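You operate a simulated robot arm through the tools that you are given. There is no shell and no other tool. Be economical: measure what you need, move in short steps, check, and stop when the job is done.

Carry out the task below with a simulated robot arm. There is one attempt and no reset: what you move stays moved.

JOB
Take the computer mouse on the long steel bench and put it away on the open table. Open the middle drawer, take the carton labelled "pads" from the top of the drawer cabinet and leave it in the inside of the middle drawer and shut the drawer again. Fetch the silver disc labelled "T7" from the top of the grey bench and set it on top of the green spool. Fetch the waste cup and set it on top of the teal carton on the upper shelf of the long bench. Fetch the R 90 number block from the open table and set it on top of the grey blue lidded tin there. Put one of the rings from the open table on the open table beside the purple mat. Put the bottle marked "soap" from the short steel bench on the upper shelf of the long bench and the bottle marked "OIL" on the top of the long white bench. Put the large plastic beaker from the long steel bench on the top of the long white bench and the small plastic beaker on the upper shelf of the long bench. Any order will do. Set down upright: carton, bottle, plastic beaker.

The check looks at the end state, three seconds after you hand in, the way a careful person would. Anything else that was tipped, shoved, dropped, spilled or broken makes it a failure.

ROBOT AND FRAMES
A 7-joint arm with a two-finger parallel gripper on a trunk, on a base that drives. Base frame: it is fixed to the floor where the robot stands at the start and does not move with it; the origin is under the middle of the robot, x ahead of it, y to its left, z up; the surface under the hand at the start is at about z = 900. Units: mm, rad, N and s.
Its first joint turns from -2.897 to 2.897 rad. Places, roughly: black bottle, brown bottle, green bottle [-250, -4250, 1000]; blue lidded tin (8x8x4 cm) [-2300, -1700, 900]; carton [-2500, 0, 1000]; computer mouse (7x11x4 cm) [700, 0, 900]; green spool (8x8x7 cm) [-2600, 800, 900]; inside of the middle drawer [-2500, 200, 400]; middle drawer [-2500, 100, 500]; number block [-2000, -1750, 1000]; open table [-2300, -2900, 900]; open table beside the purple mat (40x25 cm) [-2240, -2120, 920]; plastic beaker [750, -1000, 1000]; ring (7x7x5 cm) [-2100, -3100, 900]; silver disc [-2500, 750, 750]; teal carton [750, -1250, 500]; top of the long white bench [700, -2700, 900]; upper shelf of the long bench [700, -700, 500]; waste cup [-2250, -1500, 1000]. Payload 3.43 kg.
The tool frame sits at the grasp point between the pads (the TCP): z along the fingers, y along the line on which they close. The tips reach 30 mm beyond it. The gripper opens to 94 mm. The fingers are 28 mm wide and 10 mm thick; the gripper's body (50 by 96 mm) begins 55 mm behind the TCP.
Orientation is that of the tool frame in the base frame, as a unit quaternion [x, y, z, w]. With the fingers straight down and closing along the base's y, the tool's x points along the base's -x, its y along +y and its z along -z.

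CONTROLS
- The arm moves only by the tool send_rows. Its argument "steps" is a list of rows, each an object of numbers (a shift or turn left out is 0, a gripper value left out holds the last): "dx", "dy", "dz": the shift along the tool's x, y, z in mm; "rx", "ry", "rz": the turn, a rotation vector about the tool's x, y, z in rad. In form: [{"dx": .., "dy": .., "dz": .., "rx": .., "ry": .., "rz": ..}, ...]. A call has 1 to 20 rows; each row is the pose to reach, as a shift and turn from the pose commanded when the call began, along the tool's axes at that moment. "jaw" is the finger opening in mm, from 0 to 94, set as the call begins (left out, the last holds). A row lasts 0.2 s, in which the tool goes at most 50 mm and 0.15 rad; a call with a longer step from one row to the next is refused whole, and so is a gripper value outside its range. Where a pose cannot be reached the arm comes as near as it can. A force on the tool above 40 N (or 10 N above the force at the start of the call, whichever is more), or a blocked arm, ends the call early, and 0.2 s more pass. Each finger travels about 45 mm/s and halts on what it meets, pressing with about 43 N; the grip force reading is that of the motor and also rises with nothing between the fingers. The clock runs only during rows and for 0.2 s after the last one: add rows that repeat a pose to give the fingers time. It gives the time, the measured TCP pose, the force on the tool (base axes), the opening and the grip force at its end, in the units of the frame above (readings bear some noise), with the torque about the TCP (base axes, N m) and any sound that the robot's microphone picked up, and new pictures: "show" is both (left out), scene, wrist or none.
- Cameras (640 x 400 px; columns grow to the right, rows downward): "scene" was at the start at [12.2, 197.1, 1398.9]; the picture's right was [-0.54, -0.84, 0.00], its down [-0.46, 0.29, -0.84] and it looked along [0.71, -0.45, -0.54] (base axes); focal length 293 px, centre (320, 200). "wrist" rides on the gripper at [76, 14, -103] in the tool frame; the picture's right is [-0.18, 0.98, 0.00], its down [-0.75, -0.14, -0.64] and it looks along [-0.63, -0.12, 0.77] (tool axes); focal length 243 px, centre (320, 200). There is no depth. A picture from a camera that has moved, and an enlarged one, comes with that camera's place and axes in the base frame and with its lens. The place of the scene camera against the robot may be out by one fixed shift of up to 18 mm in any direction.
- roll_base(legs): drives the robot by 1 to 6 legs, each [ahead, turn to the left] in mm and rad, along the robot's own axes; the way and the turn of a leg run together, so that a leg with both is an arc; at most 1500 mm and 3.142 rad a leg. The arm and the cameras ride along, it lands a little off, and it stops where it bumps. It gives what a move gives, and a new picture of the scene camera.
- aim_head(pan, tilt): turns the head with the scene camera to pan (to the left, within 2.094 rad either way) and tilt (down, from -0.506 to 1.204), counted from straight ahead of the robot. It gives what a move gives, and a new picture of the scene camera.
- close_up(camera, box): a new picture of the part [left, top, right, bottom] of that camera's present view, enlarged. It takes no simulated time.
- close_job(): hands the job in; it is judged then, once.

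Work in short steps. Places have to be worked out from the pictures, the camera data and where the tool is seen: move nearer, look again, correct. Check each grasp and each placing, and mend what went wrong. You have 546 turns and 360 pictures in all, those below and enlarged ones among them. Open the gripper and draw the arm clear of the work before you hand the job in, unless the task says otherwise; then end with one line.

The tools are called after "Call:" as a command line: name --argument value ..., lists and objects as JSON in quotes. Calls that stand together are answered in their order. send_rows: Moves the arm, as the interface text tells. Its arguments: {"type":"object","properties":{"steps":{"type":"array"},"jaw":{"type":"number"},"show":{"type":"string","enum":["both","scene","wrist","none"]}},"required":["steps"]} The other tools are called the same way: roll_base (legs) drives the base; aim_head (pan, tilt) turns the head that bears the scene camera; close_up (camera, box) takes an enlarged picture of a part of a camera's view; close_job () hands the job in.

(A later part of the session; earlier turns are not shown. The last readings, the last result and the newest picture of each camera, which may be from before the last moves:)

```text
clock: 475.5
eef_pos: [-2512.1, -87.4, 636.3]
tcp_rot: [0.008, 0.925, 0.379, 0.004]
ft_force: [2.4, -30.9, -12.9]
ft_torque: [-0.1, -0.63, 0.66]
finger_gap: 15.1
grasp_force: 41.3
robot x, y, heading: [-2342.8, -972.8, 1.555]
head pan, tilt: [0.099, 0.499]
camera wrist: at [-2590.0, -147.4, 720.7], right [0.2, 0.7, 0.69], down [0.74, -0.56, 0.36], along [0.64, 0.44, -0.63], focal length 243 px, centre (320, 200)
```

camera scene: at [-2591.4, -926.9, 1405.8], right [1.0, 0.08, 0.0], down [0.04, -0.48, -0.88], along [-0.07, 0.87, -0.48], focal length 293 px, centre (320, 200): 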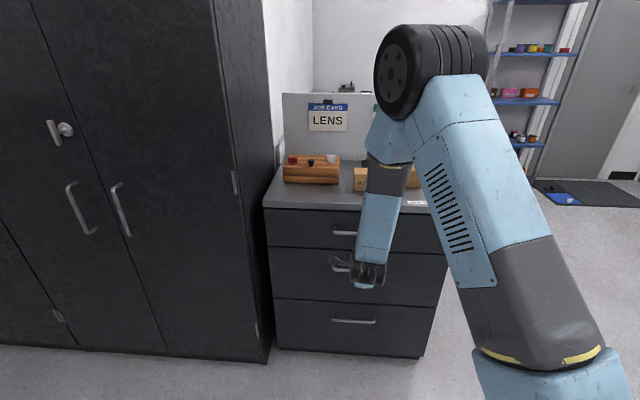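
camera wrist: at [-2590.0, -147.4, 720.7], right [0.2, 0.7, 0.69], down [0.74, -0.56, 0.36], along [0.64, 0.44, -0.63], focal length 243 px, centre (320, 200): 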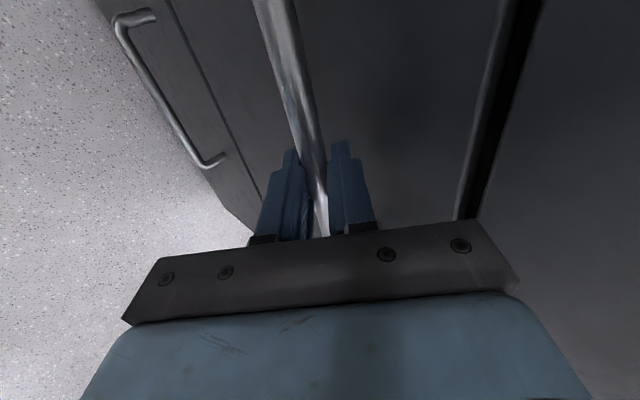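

The bar is gripped (15 mm). Try pulling 60 mm with the arm.

Call:
send_rows --steps '[{"dy": -5, "dz": -5}, {"dy": -10, "dz": -10}, {"dy": -16, "dz": -16}, {"dy": -22, "dz": -22}, {"dy": -28, "dz": -28}, {"dy": -35, "dz": -35}, {"dy": -42, "dz": -42}, {"dy": -42, "dz": -42}]' --show "scene"

```text
clock: 477.3
eef_pos: [-2513.0, -142.5, 638.4]
tcp_rot: [0.009, 0.925, 0.381, 0.004]
ft_force: [13.4, -1.7, -32.1]
ft_torque: [-0.13, -1.08, 0.73]
finger_gap: 14.1
grasp_force: 45.1
robot x, y, heading: [-2344.3, -970.0, 1.554]
head pan, tilt: [0.099, 0.499]
camera scene: at [-2591.3, -925.0, 1405.7], right [1.0, 0.08, 0.0], down [0.04, -0.48, -0.88], along [-0.07, 0.87, -0.48], focal length 293 px, centre (320, 200)
```

scene: 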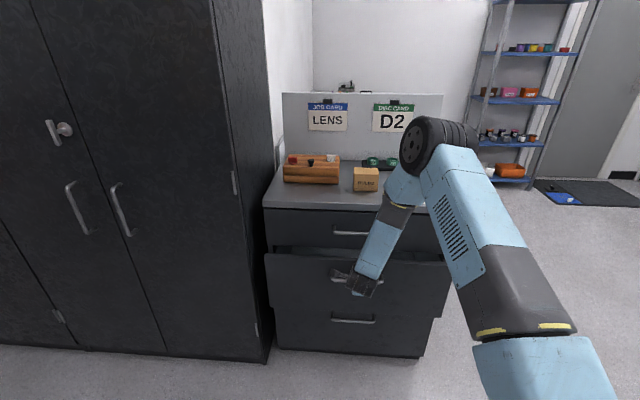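

The drawer opens (not locked). Pull further, with a slight downward correction.

Call:
send_rows --steps '[{"dy": -11, "dz": -5}, {"dy": -21, "dz": -15}, {"dy": -31, "dz": -25}, {"dy": -41, "dz": -35}, {"dy": -51, "dz": -45}, {"dy": -61, "dz": -55}, {"dy": -71, "dz": -65}, {"dy": -81, "dz": -75}, {"dy": -92, "dz": -85}, {"dy": -92, "dz": -85}]' --show "none"

Call:
roll_base --legs '[[-110, 0]]'

```text
clock: 478.5
eef_pos: [-2511.8, -203.2, 637.0]
tcp_rot: [0.01, 0.923, 0.385, 0.005]
ft_force: [5.1, 0.7, 1.9]
ft_torque: [0.06, -0.89, 1.14]
finger_gap: 14.1
grasp_force: 45.1
robot x, y, heading: [-2346.1, -966.5, 1.553]
head pan, tilt: [0.099, 0.499]
stopped in row 5: the force on the tool passed its limit at 48 N (the readings are from after the stop); the commanded pose is now the measured one
```

```text
clock: 479.7
eef_pos: [-2512.2, -313.2, 637.2]
tcp_rot: [0.011, 0.923, 0.384, 0.005]
ft_force: [14.9, -1.0, 12.7]
ft_torque: [0.07, -0.83, 0.84]
finger_gap: 14.3
grasp_force: 44.6
robot x, y, heading: [-2346.3, -1078.4, 1.55]
head pan, tilt: [0.099, 0.499]
camera scene: at [-2593.1, -1036.4, 1405.9], right [1.0, 0.08, 0.0], down [0.04, -0.48, -0.88], along [-0.07, 0.88, -0.48], focal length 293 px, centre (320, 200)
```

scene: 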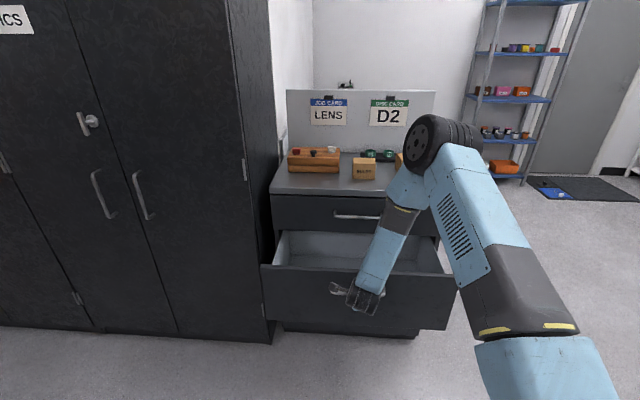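

Drawer is open ≈226 mm – enough. Release the handle and retreat along the tool axis.

Call:
send_rows --steps '[{}, {}, {}]' --jaw 40 --show "none"

Call:
send_rows --steps '[{"dz": -25}, {"dz": -60}, {"dz": -100}, {"dz": -140}, {"dz": -170}, {"dy": 30, "dz": -200}, {"dy": 60, "dz": -230}, {"dy": 60, "dz": -230}]' --show "none"

```text
clock: 480.5
eef_pos: [-2513.0, -312.3, 638.4]
tcp_rot: [0.011, 0.923, 0.384, 0.006]
ft_force: [0.0, -0.4, -0.3]
ft_torque: [0.02, -0.01, 0.0]
finger_gap: 40.1
grasp_force: 0.1
robot x, y, heading: [-2345.8, -1079.1, 1.543]
head pan, tilt: [0.099, 0.499]
```

```text
clock: 482.3
eef_pos: [-2516.0, -432.8, 843.3]
tcp_rot: [0.012, 0.923, 0.384, 0.006]
ft_force: [0.4, 0.8, 0.6]
ft_torque: [0.01, -0.01, -0.01]
finger_gap: 40.1
grasp_force: 0.1
robot x, y, heading: [-2343.0, -1082.8, 1.549]
head pan, tilt: [0.099, 0.499]
```

Unroll and raise the hand.

Call:
send_rows --steps '[{"dy": 19, "dz": -19, "rz": -0.143}, {"dy": 39, "dz": -39, "rz": -0.286}, {"dy": 58, "dz": -58, "rz": -0.428}, {"dy": 78, "dz": -78, "rz": -0.571}, {"dy": 97, "dz": -97, "rz": -0.714}, {"dy": 116, "dz": -116, "rz": -0.857}, {"dy": 136, "dz": -136, "rz": -1.0}, {"dy": 155, "dz": -155, "rz": -1.143}, {"dy": 175, "dz": -175, "rz": -1.285}, {"dy": 194, "dz": -194, "rz": -1.428}, {"dy": 213, "dz": -211, "rz": -1.571}, {"dy": 213, "dz": -211, "rz": -1.571}]' --show "none"

Call:
send_rows --steps '[{"dx": -20, "dz": 20, "ry": 0.13}, {"dx": -40, "dz": 40, "ry": 0.26}, {"dx": -60, "dz": 60, "ry": 0.39}, {"dx": -80, "dz": 80, "ry": 0.52}, {"dx": -100, "dz": 100, "ry": 0.65}, {"dx": -110, "dz": 110, "ry": 0.785}, {"dx": -110, "dz": 110, "ry": 0.785}]' --jaw 94 --show "both"

```text
clock: 484.9
eef_pos: [-2516.6, -432.3, 1141.8]
tcp_rot: [-0.644, 0.661, 0.268, 0.276]
ft_force: [-0.5, 0.9, -0.7]
ft_torque: [0.01, -0.02, -0.04]
finger_gap: 39.8
grasp_force: 0.1
robot x, y, heading: [-2348.9, -1079.6, 1.551]
head pan, tilt: [0.099, 0.499]
```

```text
clock: 486.5
eef_pos: [-2512.5, -275.7, 1143.9]
tcp_rot: [-0.698, 0.716, 0.0, 0.001]
ft_force: [0.2, -0.3, 0.4]
ft_torque: [-0.01, 0.0, -0.02]
finger_gap: 94.1
grasp_force: 0.0
robot x, y, heading: [-2344.0, -1081.0, 1.553]
head pan, tilt: [0.099, 0.499]
camera scene: at [-2593.4, -1035.8, 1405.8], right [1.0, 0.08, 0.0], down [0.04, -0.48, -0.88], along [-0.07, 0.88, -0.48], focal length 293 px, centre (320, 200)
camera wrist: at [-2528.7, -350.7, 1246.6], right [-0.98, 0.21, 0.0], down [0.16, 0.75, 0.64], along [0.14, 0.63, -0.77], focal length 243 px, centre (320, 200)
```

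scene: 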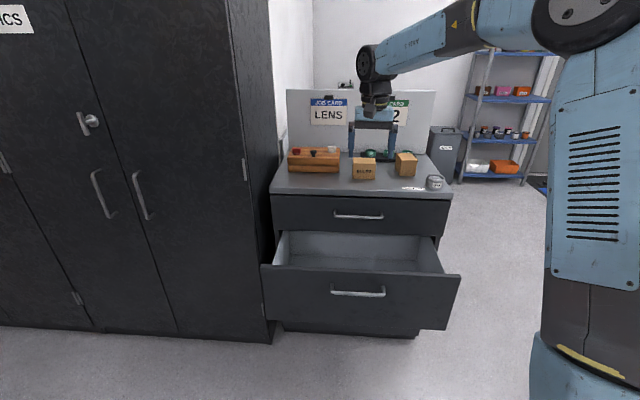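
wrist: 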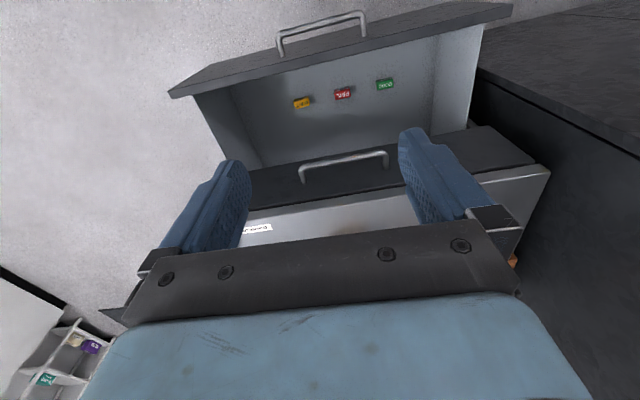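

There are small tags on the drawer floor about 140 mm behind the front panel. To place the carton behind them I need the drawer open further (~330 mm). Regrip the handle: pitch first.

Call:
send_rows --steps '[{"dx": 24, "dz": 20, "ry": -0.11}, {"dx": 48, "dz": 40, "ry": -0.22}, {"dx": 72, "dz": 60, "ry": -0.33}, {"dx": 96, "dz": 80, "ry": -0.44}, {"dx": 120, "dz": 100, "ry": -0.55}, {"dx": 144, "dz": 120, "ry": -0.66}, {"dx": 164, "dz": 144, "ry": -0.785}, {"dx": 164, "dz": 144, "ry": -0.785}]' --jaw 40 --show "none"

Call:
send_rows --steps '[{"dx": 14, "dz": 17, "rz": 0.143}, {"dx": 28, "dz": 34, "rz": 0.286}, {"dx": 42, "dz": 51, "rz": 0.428}, {"dx": 56, "dz": 68, "rz": 0.571}, {"dx": 70, "dz": 85, "rz": 0.714}, {"dx": 84, "dz": 102, "rz": 0.857}, {"dx": 98, "dz": 119, "rz": 1.0}, {"dx": 112, "dz": 136, "rz": 1.143}, {"dx": 126, "dz": 153, "rz": 1.285}, {"dx": 142, "dz": 172, "rz": 1.428}, {"dx": 160, "dz": 195, "rz": 1.571}, {"dx": 160, "dz": 195, "rz": 1.571}]' --show "wrist"

```text
clock: 488.3
eef_pos: [-2515.4, -442.0, 998.6]
tcp_rot: [-0.645, 0.661, 0.267, 0.276]
ft_force: [-0.2, -0.4, 0.6]
ft_torque: [-0.03, 0.01, 0.0]
finger_gap: 40.0
grasp_force: 0.0
robot x, y, heading: [-2347.9, -1086.0, 1.552]
head pan, tilt: [0.099, 0.499]
```

```text
clock: 490.9
eef_pos: [-2514.8, -416.6, 748.7]
tcp_rot: [0.012, 0.923, 0.384, 0.006]
ft_force: [0.7, 0.3, 0.4]
ft_torque: [-0.02, -0.04, -0.03]
finger_gap: 40.0
grasp_force: 0.0
robot x, y, heading: [-2343.4, -1078.8, 1.545]
head pan, tilt: [0.099, 0.499]
camera wrist: at [-2593.1, -475.9, 830.8], right [0.2, 0.69, 0.7], down [0.74, -0.58, 0.35], along [0.64, 0.44, -0.62], focal length 243 px, centre (320, 200)
```

wrist: 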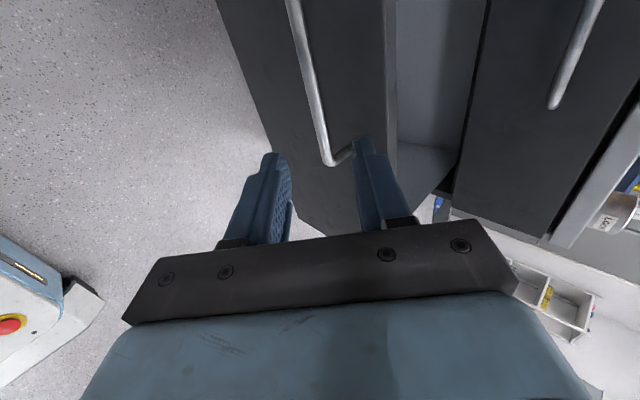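

Aligned; return to the earlier gripping pose and close.

Call:
send_rows --steps '[{"dy": -3, "dz": 35}, {"dy": -4, "dz": 75}, {"dy": -4, "dz": 115}, {"dy": -5, "dz": 140}, {"dy": -5, "dz": 147}, {"dy": -5, "dz": 147}]' --show "none"

Call:
send_rows --steps '[{}, {}, {}]' --jaw 3 --show "none"

Call:
send_rows --steps '[{"dy": -5, "dz": -5}, {"dy": -12, "dz": -12}, {"dy": -20, "dz": -20}, {"dy": -28, "dz": -28}, {"dy": -36, "dz": -36}, {"dy": -44, "dz": -44}, {"dy": -52, "dz": -52}, {"dy": -60, "dz": -60}, {"dy": -66, "dz": -66}, {"dy": -66, "dz": -66}]' --show "none"

```text
clock: 492.3
eef_pos: [-2511.9, -313.7, 640.3]
tcp_rot: [0.011, 0.923, 0.384, 0.007]
ft_force: [1.2, 0.4, -0.3]
ft_torque: [-0.01, 0.01, 0.01]
finger_gap: 40.0
grasp_force: 0.0
robot x, y, heading: [-2348.4, -1081.0, 1.549]
head pan, tilt: [0.099, 0.499]
```

```text
clock: 493.1
eef_pos: [-2512.9, -313.2, 639.7]
tcp_rot: [0.011, 0.923, 0.384, 0.006]
ft_force: [0.0, -0.2, -12.7]
ft_torque: [-0.13, -0.67, 0.85]
finger_gap: 14.3
grasp_force: 40.8
robot x, y, heading: [-2345.8, -1079.1, 1.545]
head pan, tilt: [0.099, 0.499]
```

```text
clock: 494.9
eef_pos: [-2513.2, -390.6, 640.4]
tcp_rot: [0.014, 0.922, 0.387, 0.008]
ft_force: [-3.9, 18.7, -28.6]
ft_torque: [-0.05, -0.76, 1.13]
finger_gap: 14.3
grasp_force: 44.7
robot x, y, heading: [-2348.6, -1080.0, 1.548]
head pan, tilt: [0.099, 0.499]
stopped in row 8: the force on the tool passed its limit at 45 N (the readings are from after the stop); the commanded pose is now the measured one
```

Pulled to ≈303 mm; try 40 mm more with the base.

Call:
roll_base --legs '[[-40, 0]]'

```text
clock: 495.6
eef_pos: [-2512.0, -393.1, 642.9]
tcp_rot: [0.014, 0.921, 0.389, 0.009]
ft_force: [-3.2, 12.7, -19.6]
ft_torque: [-0.07, -1.04, 0.92]
finger_gap: 14.0
grasp_force: 45.0
robot x, y, heading: [-2346.9, -1081.2, 1.548]
head pan, tilt: [0.099, 0.499]
stopped in leg 1: the force on the tool passed its limit at 49 N (the readings are from after the stop); the commanded pose is now the measured one
camera scene: at [-2593.8, -1039.3, 1405.7], right [1.0, 0.08, 0.0], down [0.04, -0.48, -0.88], along [-0.07, 0.87, -0.48], focal length 293 px, centre (320, 200)
```

scene: 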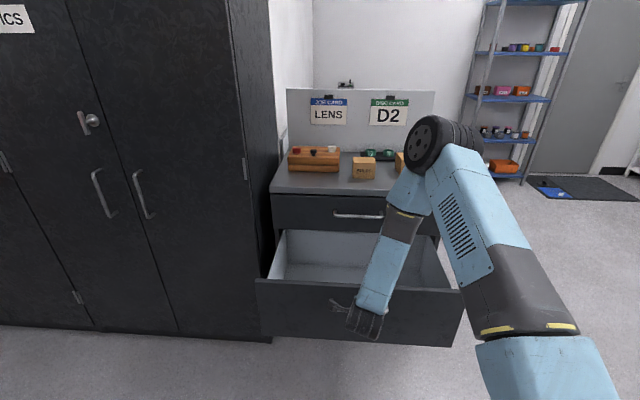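

End of travel at ≈305 mm. Release, retreat, unroll and look from above.

Call:
send_rows --steps '[{}, {}, {}]' --jaw 40 --show "none"

Call:
send_rows --steps '[{"dz": -25}, {"dz": -60}, {"dy": 25, "dz": -85}, {"dy": 50, "dz": -110}, {"dy": 80, "dz": -135}, {"dy": 110, "dz": -165}, {"dy": 140, "dz": -195}, {"dy": 140, "dz": -195}]' --show "none"

Call:
send_rows --steps '[{"dy": 19, "dz": -12, "rz": -0.143}, {"dy": 39, "dz": -24, "rz": -0.286}, {"dy": 58, "dz": -36, "rz": -0.428}, {"dy": 78, "dz": -48, "rz": -0.571}, {"dy": 97, "dz": -60, "rz": -0.714}, {"dy": 116, "dz": -72, "rz": -0.857}, {"dy": 136, "dz": -84, "rz": -1.0}, {"dy": 155, "dz": -96, "rz": -1.143}, {"dy": 175, "dz": -108, "rz": -1.285}, {"dy": 190, "dz": -120, "rz": -1.428}, {"dy": 200, "dz": -130, "rz": -1.571}, {"dy": 200, "dz": -130, "rz": -1.571}]' --show "none"

```text
clock: 496.4
eef_pos: [-2512.2, -392.7, 643.4]
tcp_rot: [0.015, 0.921, 0.39, 0.008]
ft_force: [0.3, 0.0, -0.1]
ft_torque: [-0.01, -0.04, 0.01]
finger_gap: 40.1
grasp_force: 0.0
robot x, y, heading: [-2347.2, -1088.3, 1.549]
head pan, tilt: [0.099, 0.499]
```

```text
clock: 498.2
eef_pos: [-2516.1, -435.9, 879.8]
tcp_rot: [0.015, 0.92, 0.391, 0.008]
ft_force: [-0.2, 0.3, -0.1]
ft_torque: [0.02, -0.01, 0.06]
finger_gap: 40.1
grasp_force: 0.0
robot x, y, heading: [-2345.8, -1084.3, 1.549]
head pan, tilt: [0.099, 0.499]
```

```text
clock: 500.8
eef_pos: [-2512.9, -391.5, 1114.3]
tcp_rot: [-0.641, 0.661, 0.271, 0.281]
ft_force: [0.2, -0.7, -1.1]
ft_torque: [0.02, 0.0, 0.0]
finger_gap: 39.9
grasp_force: 0.1
robot x, y, heading: [-2347.8, -1084.3, 1.55]
head pan, tilt: [0.099, 0.499]
```

Call:
send_rows --steps '[{"dx": -14, "dz": 7, "ry": 0.13}, {"dx": -28, "dz": 15, "ry": 0.26}, {"dx": -42, "dz": 22, "ry": 0.39}, {"dx": -56, "dz": 29, "ry": 0.52}, {"dx": -70, "dz": 36, "ry": 0.65}, {"dx": -84, "dz": 44, "ry": 0.78}, {"dx": -84, "dz": 44, "ry": 0.801}, {"dx": -84, "dz": 44, "ry": 0.801}]' --jaw 94 --show "wrist"

Call:
close_up --camera "wrist" --box '[180, 10, 500, 170]'

```text
clock: 502.6
eef_pos: [-2510.0, -299.3, 1143.8]
tcp_rot: [-0.695, 0.719, -0.002, 0.001]
ft_force: [0.1, 0.5, 0.3]
ft_torque: [0.04, -0.01, 0.0]
finger_gap: 94.0
grasp_force: 0.0
robot x, y, heading: [-2347.9, -1084.6, 1.545]
head pan, tilt: [0.099, 0.499]
camera wrist: at [-2527.0, -375.4, 1246.4], right [-0.98, 0.22, 0.0], down [0.16, 0.75, 0.64], along [0.14, 0.63, -0.77], focal length 243 px, centre (320, 200)
```

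wrist: 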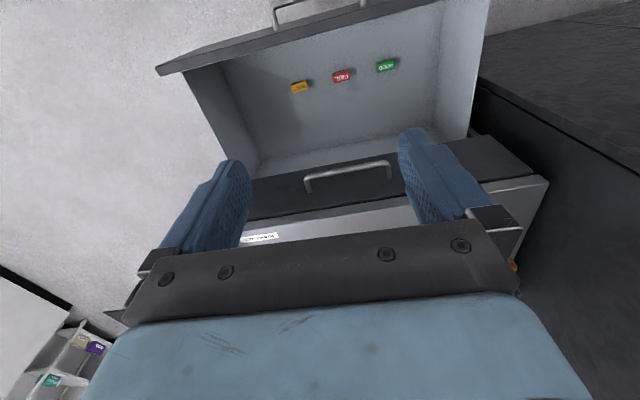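

```text
2.00 times, centred on (340, 90) of wrist
camera zoom: at [-2527.0, -375.4, 1246.4], right [-0.98, 0.22, 0.0], down [0.16, 0.75, 0.64], along [0.14, 0.63, -0.77], focal length 485 px, centre (280, 420)
```

zoom: 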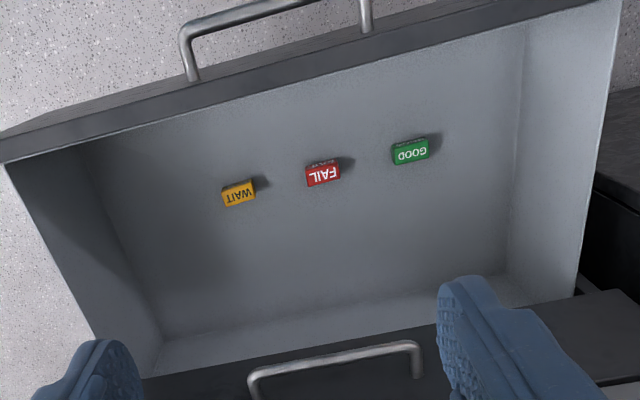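

Blocks WAIT/FAIL/GOOD lie at y≈-178; free floor at x≈-2300 on the right side. Now go for the carton on the cabinet top (≈(-2295,185)): drive forward 400 mm and look.

Call:
roll_base --legs '[[390, 0]]'

Call:
send_rows --steps '[{"dy": -45}, {"dy": -90}, {"dy": -135}, {"dy": -180}, {"dy": -210}, {"dy": -210}]' --show "wrist"

```text
clock: 505.0
eef_pos: [-2499.5, 89.1, 1144.4]
tcp_rot: [-0.694, 0.72, -0.001, 0.002]
ft_force: [-0.1, -0.1, -0.8]
ft_torque: [0.02, -0.01, -0.02]
finger_gap: 93.9
grasp_force: 0.1
robot x, y, heading: [-2340.6, -698.7, 1.552]
head pan, tilt: [0.099, 0.499]
camera scene: at [-2584.6, -651.5, 1405.8], right [1.0, 0.08, 0.0], down [0.04, -0.48, -0.88], along [-0.07, 0.88, -0.48], focal length 293 px, centre (320, 200)
```

scene: 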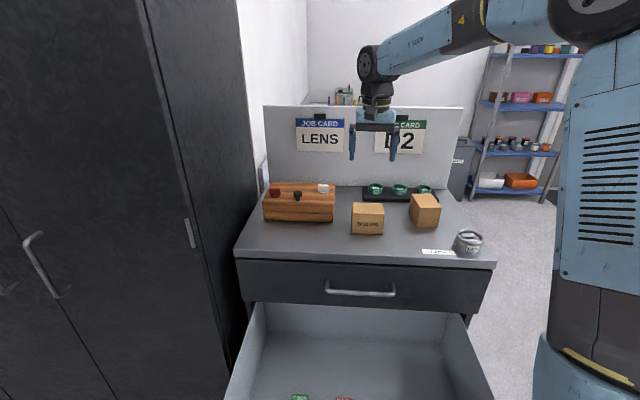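

```text
clock: 506.4
eef_pos: [-2290.3, 79.3, 1146.4]
tcp_rot: [-0.695, 0.719, 0.0, 0.002]
ft_force: [0.0, 0.3, 0.9]
ft_torque: [0.0, -0.03, -0.03]
finger_gap: 93.9
grasp_force: 0.1
robot x, y, heading: [-2337.7, -697.5, 1.55]
head pan, tilt: [0.099, 0.499]
camera wrist: at [-2307.7, 4.7, 1248.7], right [-0.98, 0.22, 0.0], down [0.16, 0.75, 0.64], along [0.14, 0.63, -0.77], focal length 243 px, centre (320, 200)
```

wrist: 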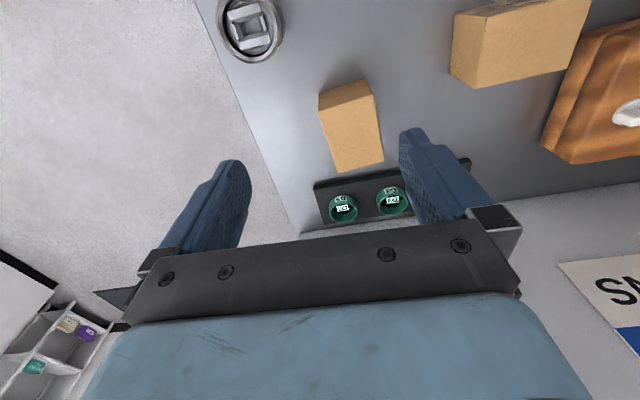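

Carton top centre ≈(-2319,153), ~65 mm wide in x. Move above it, align yaw slightly and lower partway.

Call:
send_rows --steps '[{"dx": -37, "dy": 15, "rz": -0.05}, {"dx": -73, "dy": 30, "rz": -0.1}, {"dx": -73, "dy": 31, "dz": 45, "rz": -0.1}, {"dx": -73, "dy": 31, "dz": 90, "rz": -0.1}, {"dx": -73, "dy": 31, "dz": 120, "rz": -0.1}, {"dx": -73, "dy": 31, "dz": 120, "rz": -0.1}]' --show "wrist"

```text
clock: 507.8
eef_pos: [-2315.9, 156.3, 1024.6]
tcp_rot: [0.73, -0.683, 0.001, -0.001]
ft_force: [0.2, 0.2, -1.3]
ft_torque: [0.0, 0.0, -0.01]
finger_gap: 93.7
grasp_force: 0.0
robot x, y, heading: [-2339.8, -694.3, 1.544]
head pan, tilt: [0.099, 0.499]
camera wrist: at [-2325.4, 79.3, 1126.8], right [-0.99, 0.12, 0.0], down [0.09, 0.76, 0.64], along [0.08, 0.64, -0.77], focal length 243 px, centre (320, 200)
```

wrist: 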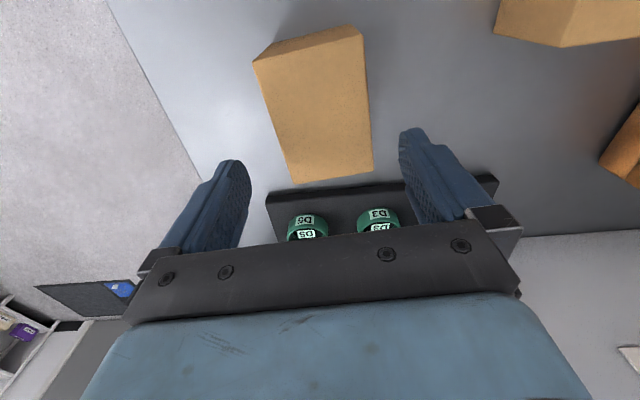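

Aligned. Descend to z≈930, close and lift.

Call:
send_rows --steps '[{"dx": 3, "dy": 2, "dz": 40}, {"dx": 3, "dy": 2, "dz": 75}, {"dx": 3, "dy": 2, "dz": 92}, {"dx": 3, "dy": 2, "dz": 95}]' --show "none"

Call:
send_rows --steps '[{}, {}, {}, {}]' --jaw 40 --show "none"

Call:
send_rows --steps '[{"dz": -20}, {"dz": -65}, {"dz": -110}, {"dz": -155}, {"dz": -200}, {"dz": -200}]' --show "both"

```text
clock: 508.8
eef_pos: [-2318.8, 153.6, 930.6]
tcp_rot: [0.729, -0.684, 0.001, -0.001]
ft_force: [-0.7, 0.6, 0.3]
ft_torque: [0.02, 0.04, -0.02]
finger_gap: 93.7
grasp_force: 0.0
robot x, y, heading: [-2340.0, -692.9, 1.544]
head pan, tilt: [0.099, 0.499]
```

```text
clock: 509.8
eef_pos: [-2318.5, 152.9, 931.1]
tcp_rot: [0.73, -0.684, 0.002, -0.002]
ft_force: [0.0, 0.3, -0.2]
ft_torque: [0.02, 0.01, 0.02]
finger_gap: 68.5
grasp_force: 42.8
robot x, y, heading: [-2337.9, -692.9, 1.544]
head pan, tilt: [0.099, 0.499]
```

```text
clock: 511.2
eef_pos: [-2319.3, 152.0, 1128.2]
tcp_rot: [0.73, -0.684, 0.001, -0.001]
ft_force: [-1.0, -0.4, -1.6]
ft_torque: [0.04, 0.0, -0.01]
finger_gap: 68.7
grasp_force: 42.9
robot x, y, heading: [-2337.3, -698.0, 1.546]
head pan, tilt: [0.099, 0.499]
camera scene: at [-2584.6, -651.3, 1405.8], right [1.0, 0.08, 0.0], down [0.04, -0.48, -0.88], along [-0.07, 0.88, -0.48], focal length 293 px, centre (320, 200)
camera wrist: at [-2329.7, 75.2, 1231.3], right [-0.99, 0.12, 0.0], down [0.09, 0.76, 0.64], along [0.08, 0.64, -0.77], focal length 243 px, centre (320, 200)
```

scene: 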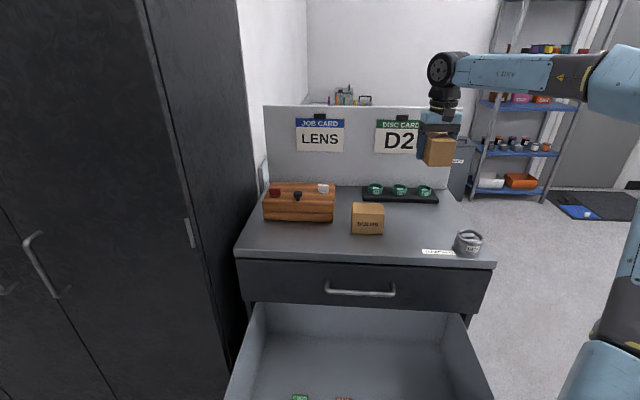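
wrist: 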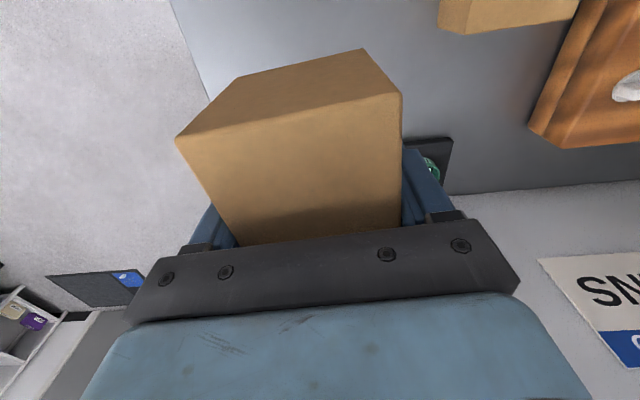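

Carton is held. I rotate it to check its label on the hidden face.

Call:
send_rows --steps '[{"rz": 0.15}, {"rz": 0.3}, {"rz": 0.45}, {"rz": 0.6}, {"rz": 0.75}, {"rz": 0.9}, {"rz": 1.05}, {"rz": 1.2}, {"rz": 1.35}, {"rz": 1.5}, {"rz": 1.65}, {"rz": 1.8}, {"rz": 1.95}, {"rz": 2.1}, {"rz": 2.25}, {"rz": 2.4}, {"rz": 2.4}]' --show "none"

Call:
close_up --camera "scene" --box '[380, 80, 500, 180]'

```text
clock: 514.8
eef_pos: [-2320.0, 151.5, 1129.2]
tcp_rot: [0.374, 0.928, 0.001, 0.0]
ft_force: [0.2, 0.4, -0.7]
ft_torque: [-0.02, -0.02, 0.01]
finger_gap: 68.8
grasp_force: 42.9
robot x, y, heading: [-2337.3, -695.4, 1.549]
head pan, tilt: [0.099, 0.499]
```

```text
4.00 times, centred on (440, 130) of scene
camera zoom: at [-2584.6, -651.3, 1405.8], right [1.0, 0.08, 0.0], down [0.04, -0.48, -0.88], along [-0.07, 0.88, -0.48], focal length 1171 px, centre (-160, 480)
```

zoom: 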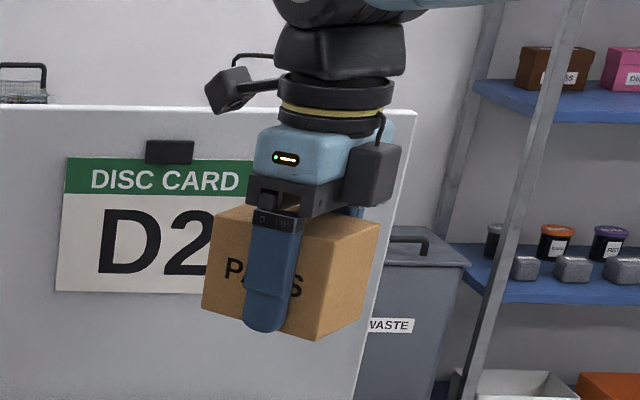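

It is the PADS carton. Rotate back, then back the base 160 mm.

Call:
send_rows --steps '[{"rz": -0.15}, {"rz": -0.3}, {"rz": -0.45}, {"rz": -0.6}, {"rz": -0.75}, {"rz": -0.9}, {"rz": -1.05}, {"rz": -1.2}, {"rz": -1.35}, {"rz": -1.5}, {"rz": -1.65}, {"rz": -1.8}, {"rz": -1.95}, {"rz": -2.1}, {"rz": -2.25}, {"rz": -2.32}, {"rz": -2.32}]' --show "none"

Call:
roll_base --legs '[[-170, 0]]'

```text
clock: 518.4
eef_pos: [-2319.2, 151.6, 1129.1]
tcp_rot: [-0.702, 0.712, -0.001, 0.002]
ft_force: [-1.2, 0.0, -0.6]
ft_torque: [0.03, -0.03, 0.02]
finger_gap: 68.6
grasp_force: 43.3
robot x, y, heading: [-2339.4, -695.9, 1.546]
head pan, tilt: [0.099, 0.499]
```

```text
clock: 519.9
eef_pos: [-2322.6, -16.8, 1130.4]
tcp_rot: [-0.701, 0.713, -0.001, 0.002]
ft_force: [1.1, 0.4, -1.1]
ft_torque: [0.0, 0.02, 0.01]
finger_gap: 68.6
grasp_force: 43.3
robot x, y, heading: [-2342.3, -867.9, 1.547]
head pan, tilt: [0.099, 0.499]
camera scene: at [-2588.6, -819.6, 1405.8], right [1.0, 0.07, 0.0], down [0.03, -0.48, -0.88], along [-0.06, 0.88, -0.48], focal length 293 px, centre (320, 200)
```

scene: 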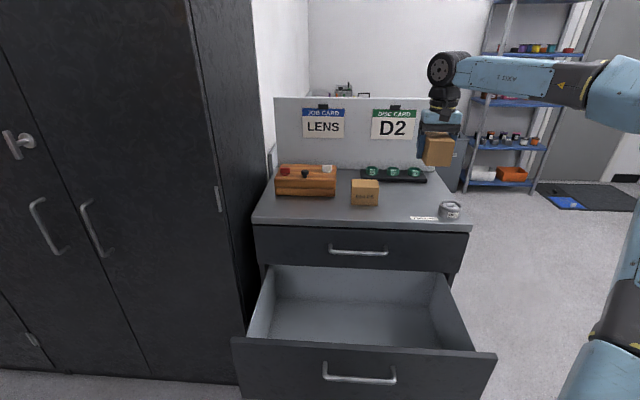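

Move over the drawer's right part and descend to z≈700, then check.

Call:
send_rows --steps '[{"dx": 45, "dy": -8}, {"dx": 90, "dy": -16}, {"dx": 135, "dy": -24}, {"dx": 135, "dy": -24, "dz": 45}, {"dx": 135, "dy": -24, "dz": 92}, {"dx": 135, "dy": -24, "dz": 139}, {"dx": 135, "dy": -24, "dz": 186}, {"dx": 135, "dy": -24, "dz": 233}, {"dx": 135, "dy": -24, "dz": 280}, {"dx": 135, "dy": -24, "dz": 327}, {"dx": 135, "dy": -24, "dz": 374}, {"dx": 135, "dy": -24, "dz": 420}, {"dx": 135, "dy": -24, "dz": 420}]' --show "both"

```text
clock: 522.7
eef_pos: [-2296.3, -155.5, 707.2]
tcp_rot: [-0.701, 0.713, 0.0, 0.003]
ft_force: [0.6, -0.8, -0.5]
ft_torque: [0.02, -0.01, -0.04]
finger_gap: 68.4
grasp_force: 42.8
robot x, y, heading: [-2341.2, -869.1, 1.541]
head pan, tilt: [0.099, 0.499]
camera scene: at [-2588.7, -819.8, 1405.8], right [1.0, 0.07, 0.0], down [0.03, -0.48, -0.88], along [-0.06, 0.88, -0.48], focal length 293 px, centre (320, 200)
camera wrist: at [-2312.5, -230.4, 809.7], right [-0.98, 0.2, 0.0], down [0.15, 0.75, 0.64], along [0.13, 0.63, -0.77], focal length 243 px, centre (320, 200)
```

scene: 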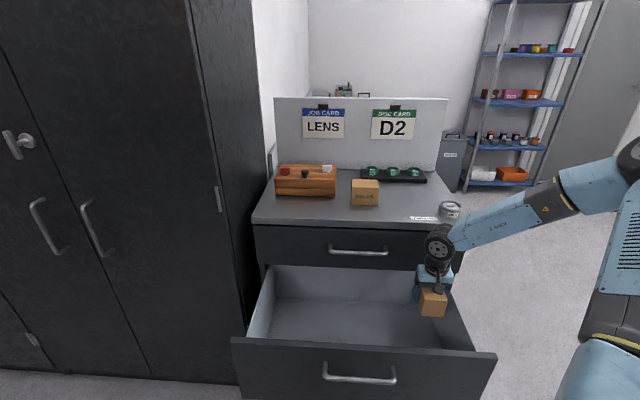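
wrist: 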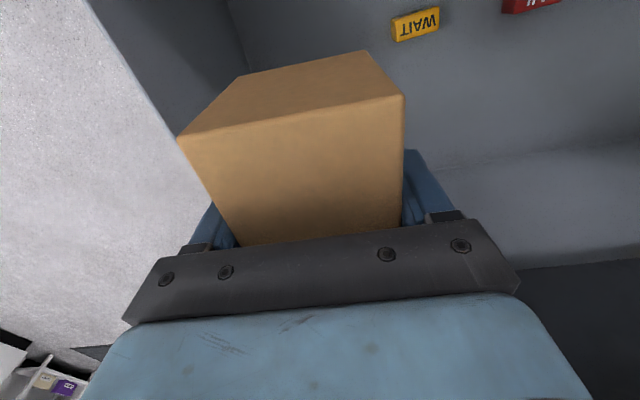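

Clear. Continue down to the drawer floor.

Call:
send_rows --steps '[{"dz": 45}, {"dz": 90}, {"dz": 135}, {"dz": 175}, {"dz": 195}, {"dz": 202}, {"dz": 206}, {"dz": 210}, {"dz": 214}, {"dz": 218}, {"dz": 222}, {"dz": 226}, {"dz": 230}, {"dz": 234}, {"dz": 238}, {"dz": 242}, {"dz": 246}, {"dz": 250}]' --show "none"

```text
clock: 526.4
eef_pos: [-2297.6, -148.2, 467.6]
tcp_rot: [-0.7, 0.714, 0.001, 0.003]
ft_force: [0.0, 1.0, 10.2]
ft_torque: [-0.1, 0.32, 0.02]
finger_gap: 68.6
grasp_force: 43.6
robot x, y, heading: [-2342.1, -867.3, 1.543]
head pan, tilt: [0.099, 0.499]
stopped in row 18: the force on the tool passed its limit at 50 N (the readings are from after the stop); the commanded pose is now the measured one
```

Contact with the drawer floor. Release and rise.

Call:
send_rows --steps '[{}, {}, {}]' --jaw 88 --show "none"

Call:
send_rows --steps '[{"dz": -30}, {"dz": -75}, {"dz": -120}, {"dz": -165}, {"dz": -210}, {"dz": -255}, {"dz": -300}, {"dz": -345}, {"dz": -390}, {"dz": -430}, {"dz": -430}]' --show "wrist"

```text
clock: 527.2
eef_pos: [-2297.2, -149.3, 466.8]
tcp_rot: [-0.7, 0.714, 0.0, 0.003]
ft_force: [16.0, 1.7, 14.5]
ft_torque: [-0.15, 0.27, 0.13]
finger_gap: 78.8
grasp_force: 0.1
robot x, y, heading: [-2340.7, -866.2, 1.544]
head pan, tilt: [0.099, 0.499]
```

```text
clock: 529.6
eef_pos: [-2299.6, -151.6, 897.8]
tcp_rot: [-0.701, 0.713, 0.002, 0.003]
ft_force: [-0.3, 0.3, 0.0]
ft_torque: [0.0, 0.0, -0.01]
finger_gap: 88.0
grasp_force: 0.1
robot x, y, heading: [-2343.3, -864.5, 1.543]
head pan, tilt: [0.099, 0.499]
camera wrist: at [-2315.2, -228.0, 999.5], right [-0.98, 0.2, 0.0], down [0.15, 0.75, 0.65], along [0.13, 0.63, -0.76], focal length 243 px, centre (320, 200)
```

wrist: 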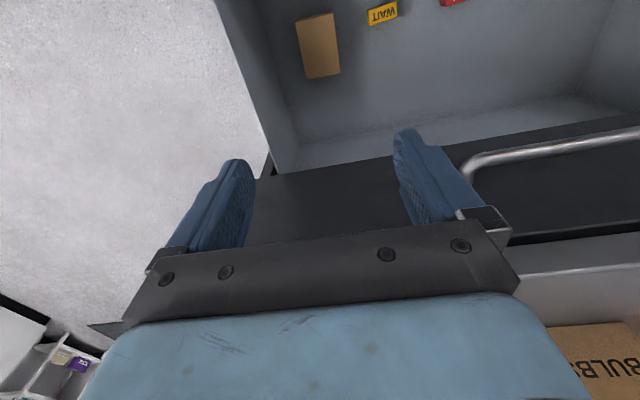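

The carton stands in the drawer. To close it, I'll push the panel with closed fingers at 45°. Back off first.

Call:
roll_base --legs '[[-235, 0]]'

Call:
send_rows --steps '[{"dx": 10, "dy": 10, "ry": -0.12}, {"dx": 20, "dy": 20, "ry": -0.25}, {"dx": 30, "dy": 30, "ry": -0.38}, {"dx": 40, "dy": 40, "ry": -0.51}, {"dx": 50, "dy": 50, "ry": -0.64}, {"dx": 55, "dy": 60, "ry": -0.77}, {"dx": 55, "dy": 60, "ry": -0.785}]' --jaw 0 --show "none"

```text
clock: 531.3
eef_pos: [-2303.0, -386.4, 896.5]
tcp_rot: [-0.701, 0.713, 0.0, 0.003]
ft_force: [0.1, 0.0, 0.7]
ft_torque: [0.02, -0.02, 0.0]
finger_gap: 88.1
grasp_force: 0.1
robot x, y, heading: [-2347.5, -1098.1, 1.544]
head pan, tilt: [0.099, 0.499]
camera scene: at [-2595.0, -1052.8, 1405.8], right [1.0, 0.07, 0.0], down [0.03, -0.48, -0.88], along [-0.06, 0.88, -0.48], focal length 293 px, centre (320, 200)
```

scene: 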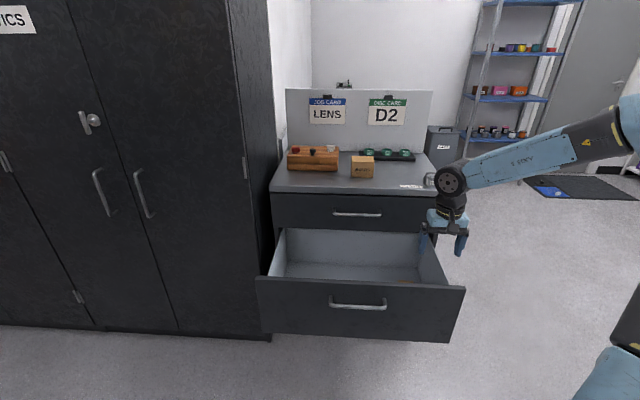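

```text
clock: 532.9
eef_pos: [-2365.7, -439.0, 896.7]
tcp_rot: [-0.647, 0.658, 0.268, 0.276]
ft_force: [0.0, 0.2, 0.3]
ft_torque: [0.02, -0.03, 0.02]
finger_gap: 0.1
grasp_force: 33.0
robot x, y, heading: [-2347.3, -1099.6, 1.542]
head pan, tilt: [0.099, 0.499]
```

Lower in front of the panel, then push with the base.

Call:
send_rows --steps '[{"dx": 29, "dz": 29}, {"dx": 58, "dz": 58}, {"dx": 87, "dz": 87}, {"dx": 116, "dz": 116}, {"dx": 145, "dz": 145}, {"dx": 174, "dz": 174}, {"dx": 200, "dz": 200}, {"dx": 200, "dz": 200}]' --show "wrist"

```text
clock: 534.7
eef_pos: [-2366.2, -437.4, 614.7]
tcp_rot: [-0.647, 0.658, 0.268, 0.276]
ft_force: [0.7, -0.3, 0.0]
ft_torque: [0.02, 0.0, -0.01]
finger_gap: 0.0
grasp_force: 32.9
robot x, y, heading: [-2349.8, -1101.7, 1.541]
head pan, tilt: [0.099, 0.499]
camera wrist: at [-2382.9, -562.9, 631.9], right [-0.98, 0.15, 0.13], down [0.14, 0.07, 0.99], along [0.14, 0.99, -0.09], focal length 243 px, centre (320, 200)
```

wrist: 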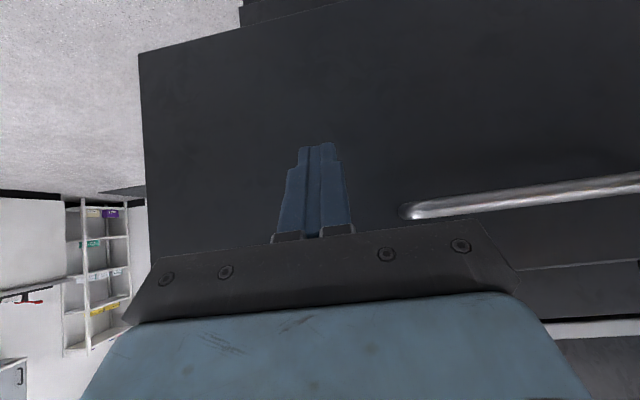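

Shift 25 mm right away from the handle end, then push by driving forward.

Call:
send_rows --steps '[{"dy": -25}, {"dy": -25}]' --show "none"

Call:
roll_base --legs '[[370, 0]]'

```text
clock: 535.3
eef_pos: [-2340.2, -438.1, 615.2]
tcp_rot: [-0.647, 0.658, 0.268, 0.276]
ft_force: [0.5, 0.0, -0.3]
ft_torque: [-0.01, 0.01, -0.04]
finger_gap: 0.0
grasp_force: 32.2
robot x, y, heading: [-2346.0, -1098.8, 1.543]
head pan, tilt: [0.099, 0.499]
```

```text
clock: 537.7
eef_pos: [-2334.4, -74.1, 614.2]
tcp_rot: [-0.648, 0.657, 0.268, 0.275]
ft_force: [-0.9, -11.2, -1.1]
ft_torque: [-0.12, -0.02, 0.07]
finger_gap: 0.2
grasp_force: 33.3
robot x, y, heading: [-2342.7, -735.0, 1.552]
head pan, tilt: [0.099, 0.499]
camera scene: at [-2585.5, -689.9, 1405.8], right [1.0, 0.08, 0.0], down [0.04, -0.48, -0.88], along [-0.07, 0.88, -0.48], focal length 293 px, centre (320, 200)
```

scene: 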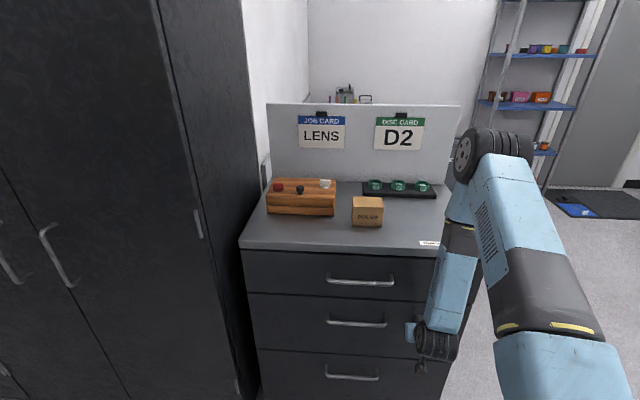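

Almost closed; push a bit more until it stops.

Call:
roll_base --legs '[[35, 0]]'

```text
clock: 538.4
eef_pos: [-2334.8, -73.3, 612.9]
tcp_rot: [-0.651, 0.659, 0.263, 0.27]
ft_force: [-0.2, -0.4, -0.1]
ft_torque: [-0.02, 0.0, 0.02]
finger_gap: 0.0
grasp_force: 33.1
robot x, y, heading: [-2341.9, -726.3, 1.547]
head pan, tilt: [0.099, 0.499]
stopped in leg 1: the force on the tool passed its limit at 71 N (the readings are from after the stop); the commanded pose is now the measured one
camera scene: at [-2585.3, -682.7, 1405.8], right [1.0, 0.08, 0.0], down [0.04, -0.48, -0.88], along [-0.07, 0.88, -0.48], focal length 293 px, centre (320, 200)
```

scene: 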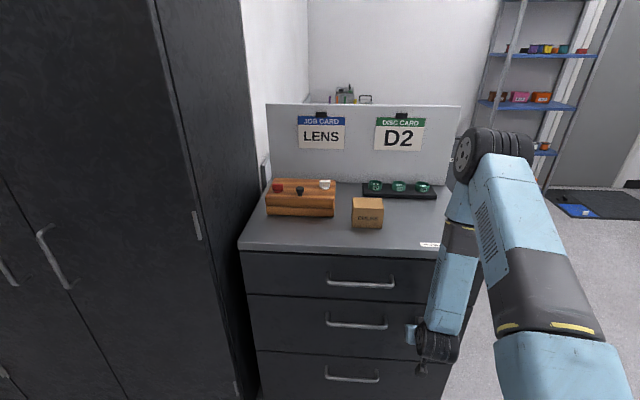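

It stopped firmly. Retreat and verify the drawer is flush.

Call:
roll_base --legs '[[-250, 0]]'

Call:
send_rows --steps '[{"dx": -30, "dz": -33}, {"dx": -60, "dz": -66}, {"dx": -90, "dz": -99}, {"dx": -120, "dz": -132}, {"dx": -150, "dz": -165}, {"dx": -180, "dz": -198}, {"dx": -210, "dz": -230}, {"dx": -240, "dz": -262}, {"dx": -270, "dz": -290}, {"dx": -300, "dz": -310}, {"dx": -320, "dz": -325, "ry": 0.1}, {"dx": -340, "dz": -320, "ry": 0.23}, {"dx": -355, "dz": -310, "ry": 0.36}, {"dx": -370, "dz": -300, "ry": 0.49}, {"dx": -385, "dz": -290, "ry": 0.62}, {"dx": -400, "dz": -280, "ry": 0.75}, {"dx": -400, "dz": -280, "ry": 0.77}]' --jaw 60 --show "scene"

Call:
close_up --camera "scene" --box '[230, 180, 470, 360]'

```text
clock: 540.2
eef_pos: [-2339.2, -323.9, 612.9]
tcp_rot: [-0.651, 0.659, 0.264, 0.27]
ft_force: [0.1, -0.8, 0.4]
ft_torque: [0.01, 0.01, 0.02]
finger_gap: 0.2
grasp_force: 33.0
robot x, y, heading: [-2347.7, -980.8, 1.549]
head pan, tilt: [0.099, 0.499]
camera scene: at [-2591.0, -932.5, 1405.8], right [1.0, 0.08, 0.0], down [0.04, -0.48, -0.88], along [-0.07, 0.88, -0.48], focal length 293 px, centre (320, 200)
```

scene: 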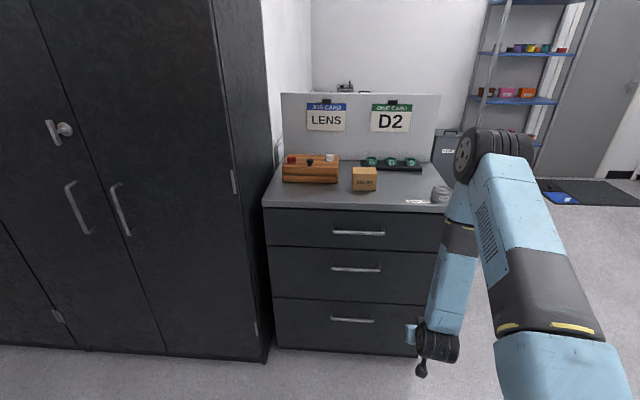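

```text
clock: 543.9
eef_pos: [-2339.8, -232.9, 1095.4]
tcp_rot: [-0.701, 0.713, -0.001, 0.003]
ft_force: [0.2, -0.6, 0.7]
ft_torque: [-0.01, -0.01, -0.04]
finger_gap: 60.3
grasp_force: 0.0
out of reach, approached as far as the arm can: row 4, 5, 6, 7
robot x, y, heading: [-2346.2, -976.7, 1.544]
head pan, tilt: [0.099, 0.499]
camera scene: at [-2590.9, -932.6, 1405.8], right [1.0, 0.08, 0.0], down [0.04, -0.48, -0.88], along [-0.07, 0.88, -0.48], focal length 293 px, centre (320, 200)
```

scene: 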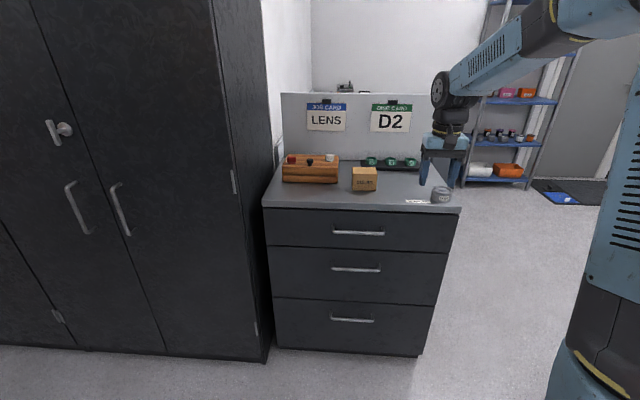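

```text
2.22 times, centred on (350, 270) of scene
camera zoom: at [-2590.9, -932.6, 1405.8], right [1.0, 0.08, 0.0], down [0.04, -0.48, -0.88], along [-0.07, 0.88, -0.48], focal length 650 px, centre (253, 44)
```

zoom: 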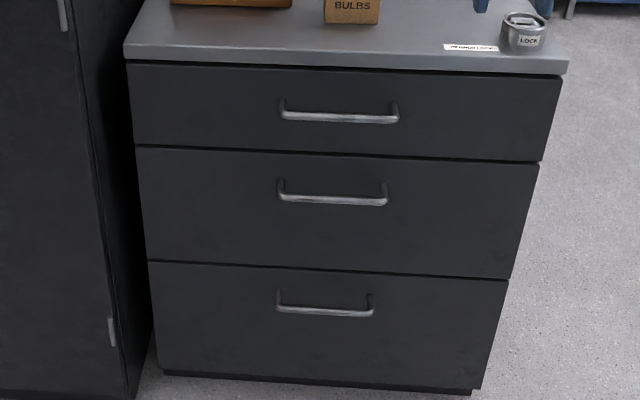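

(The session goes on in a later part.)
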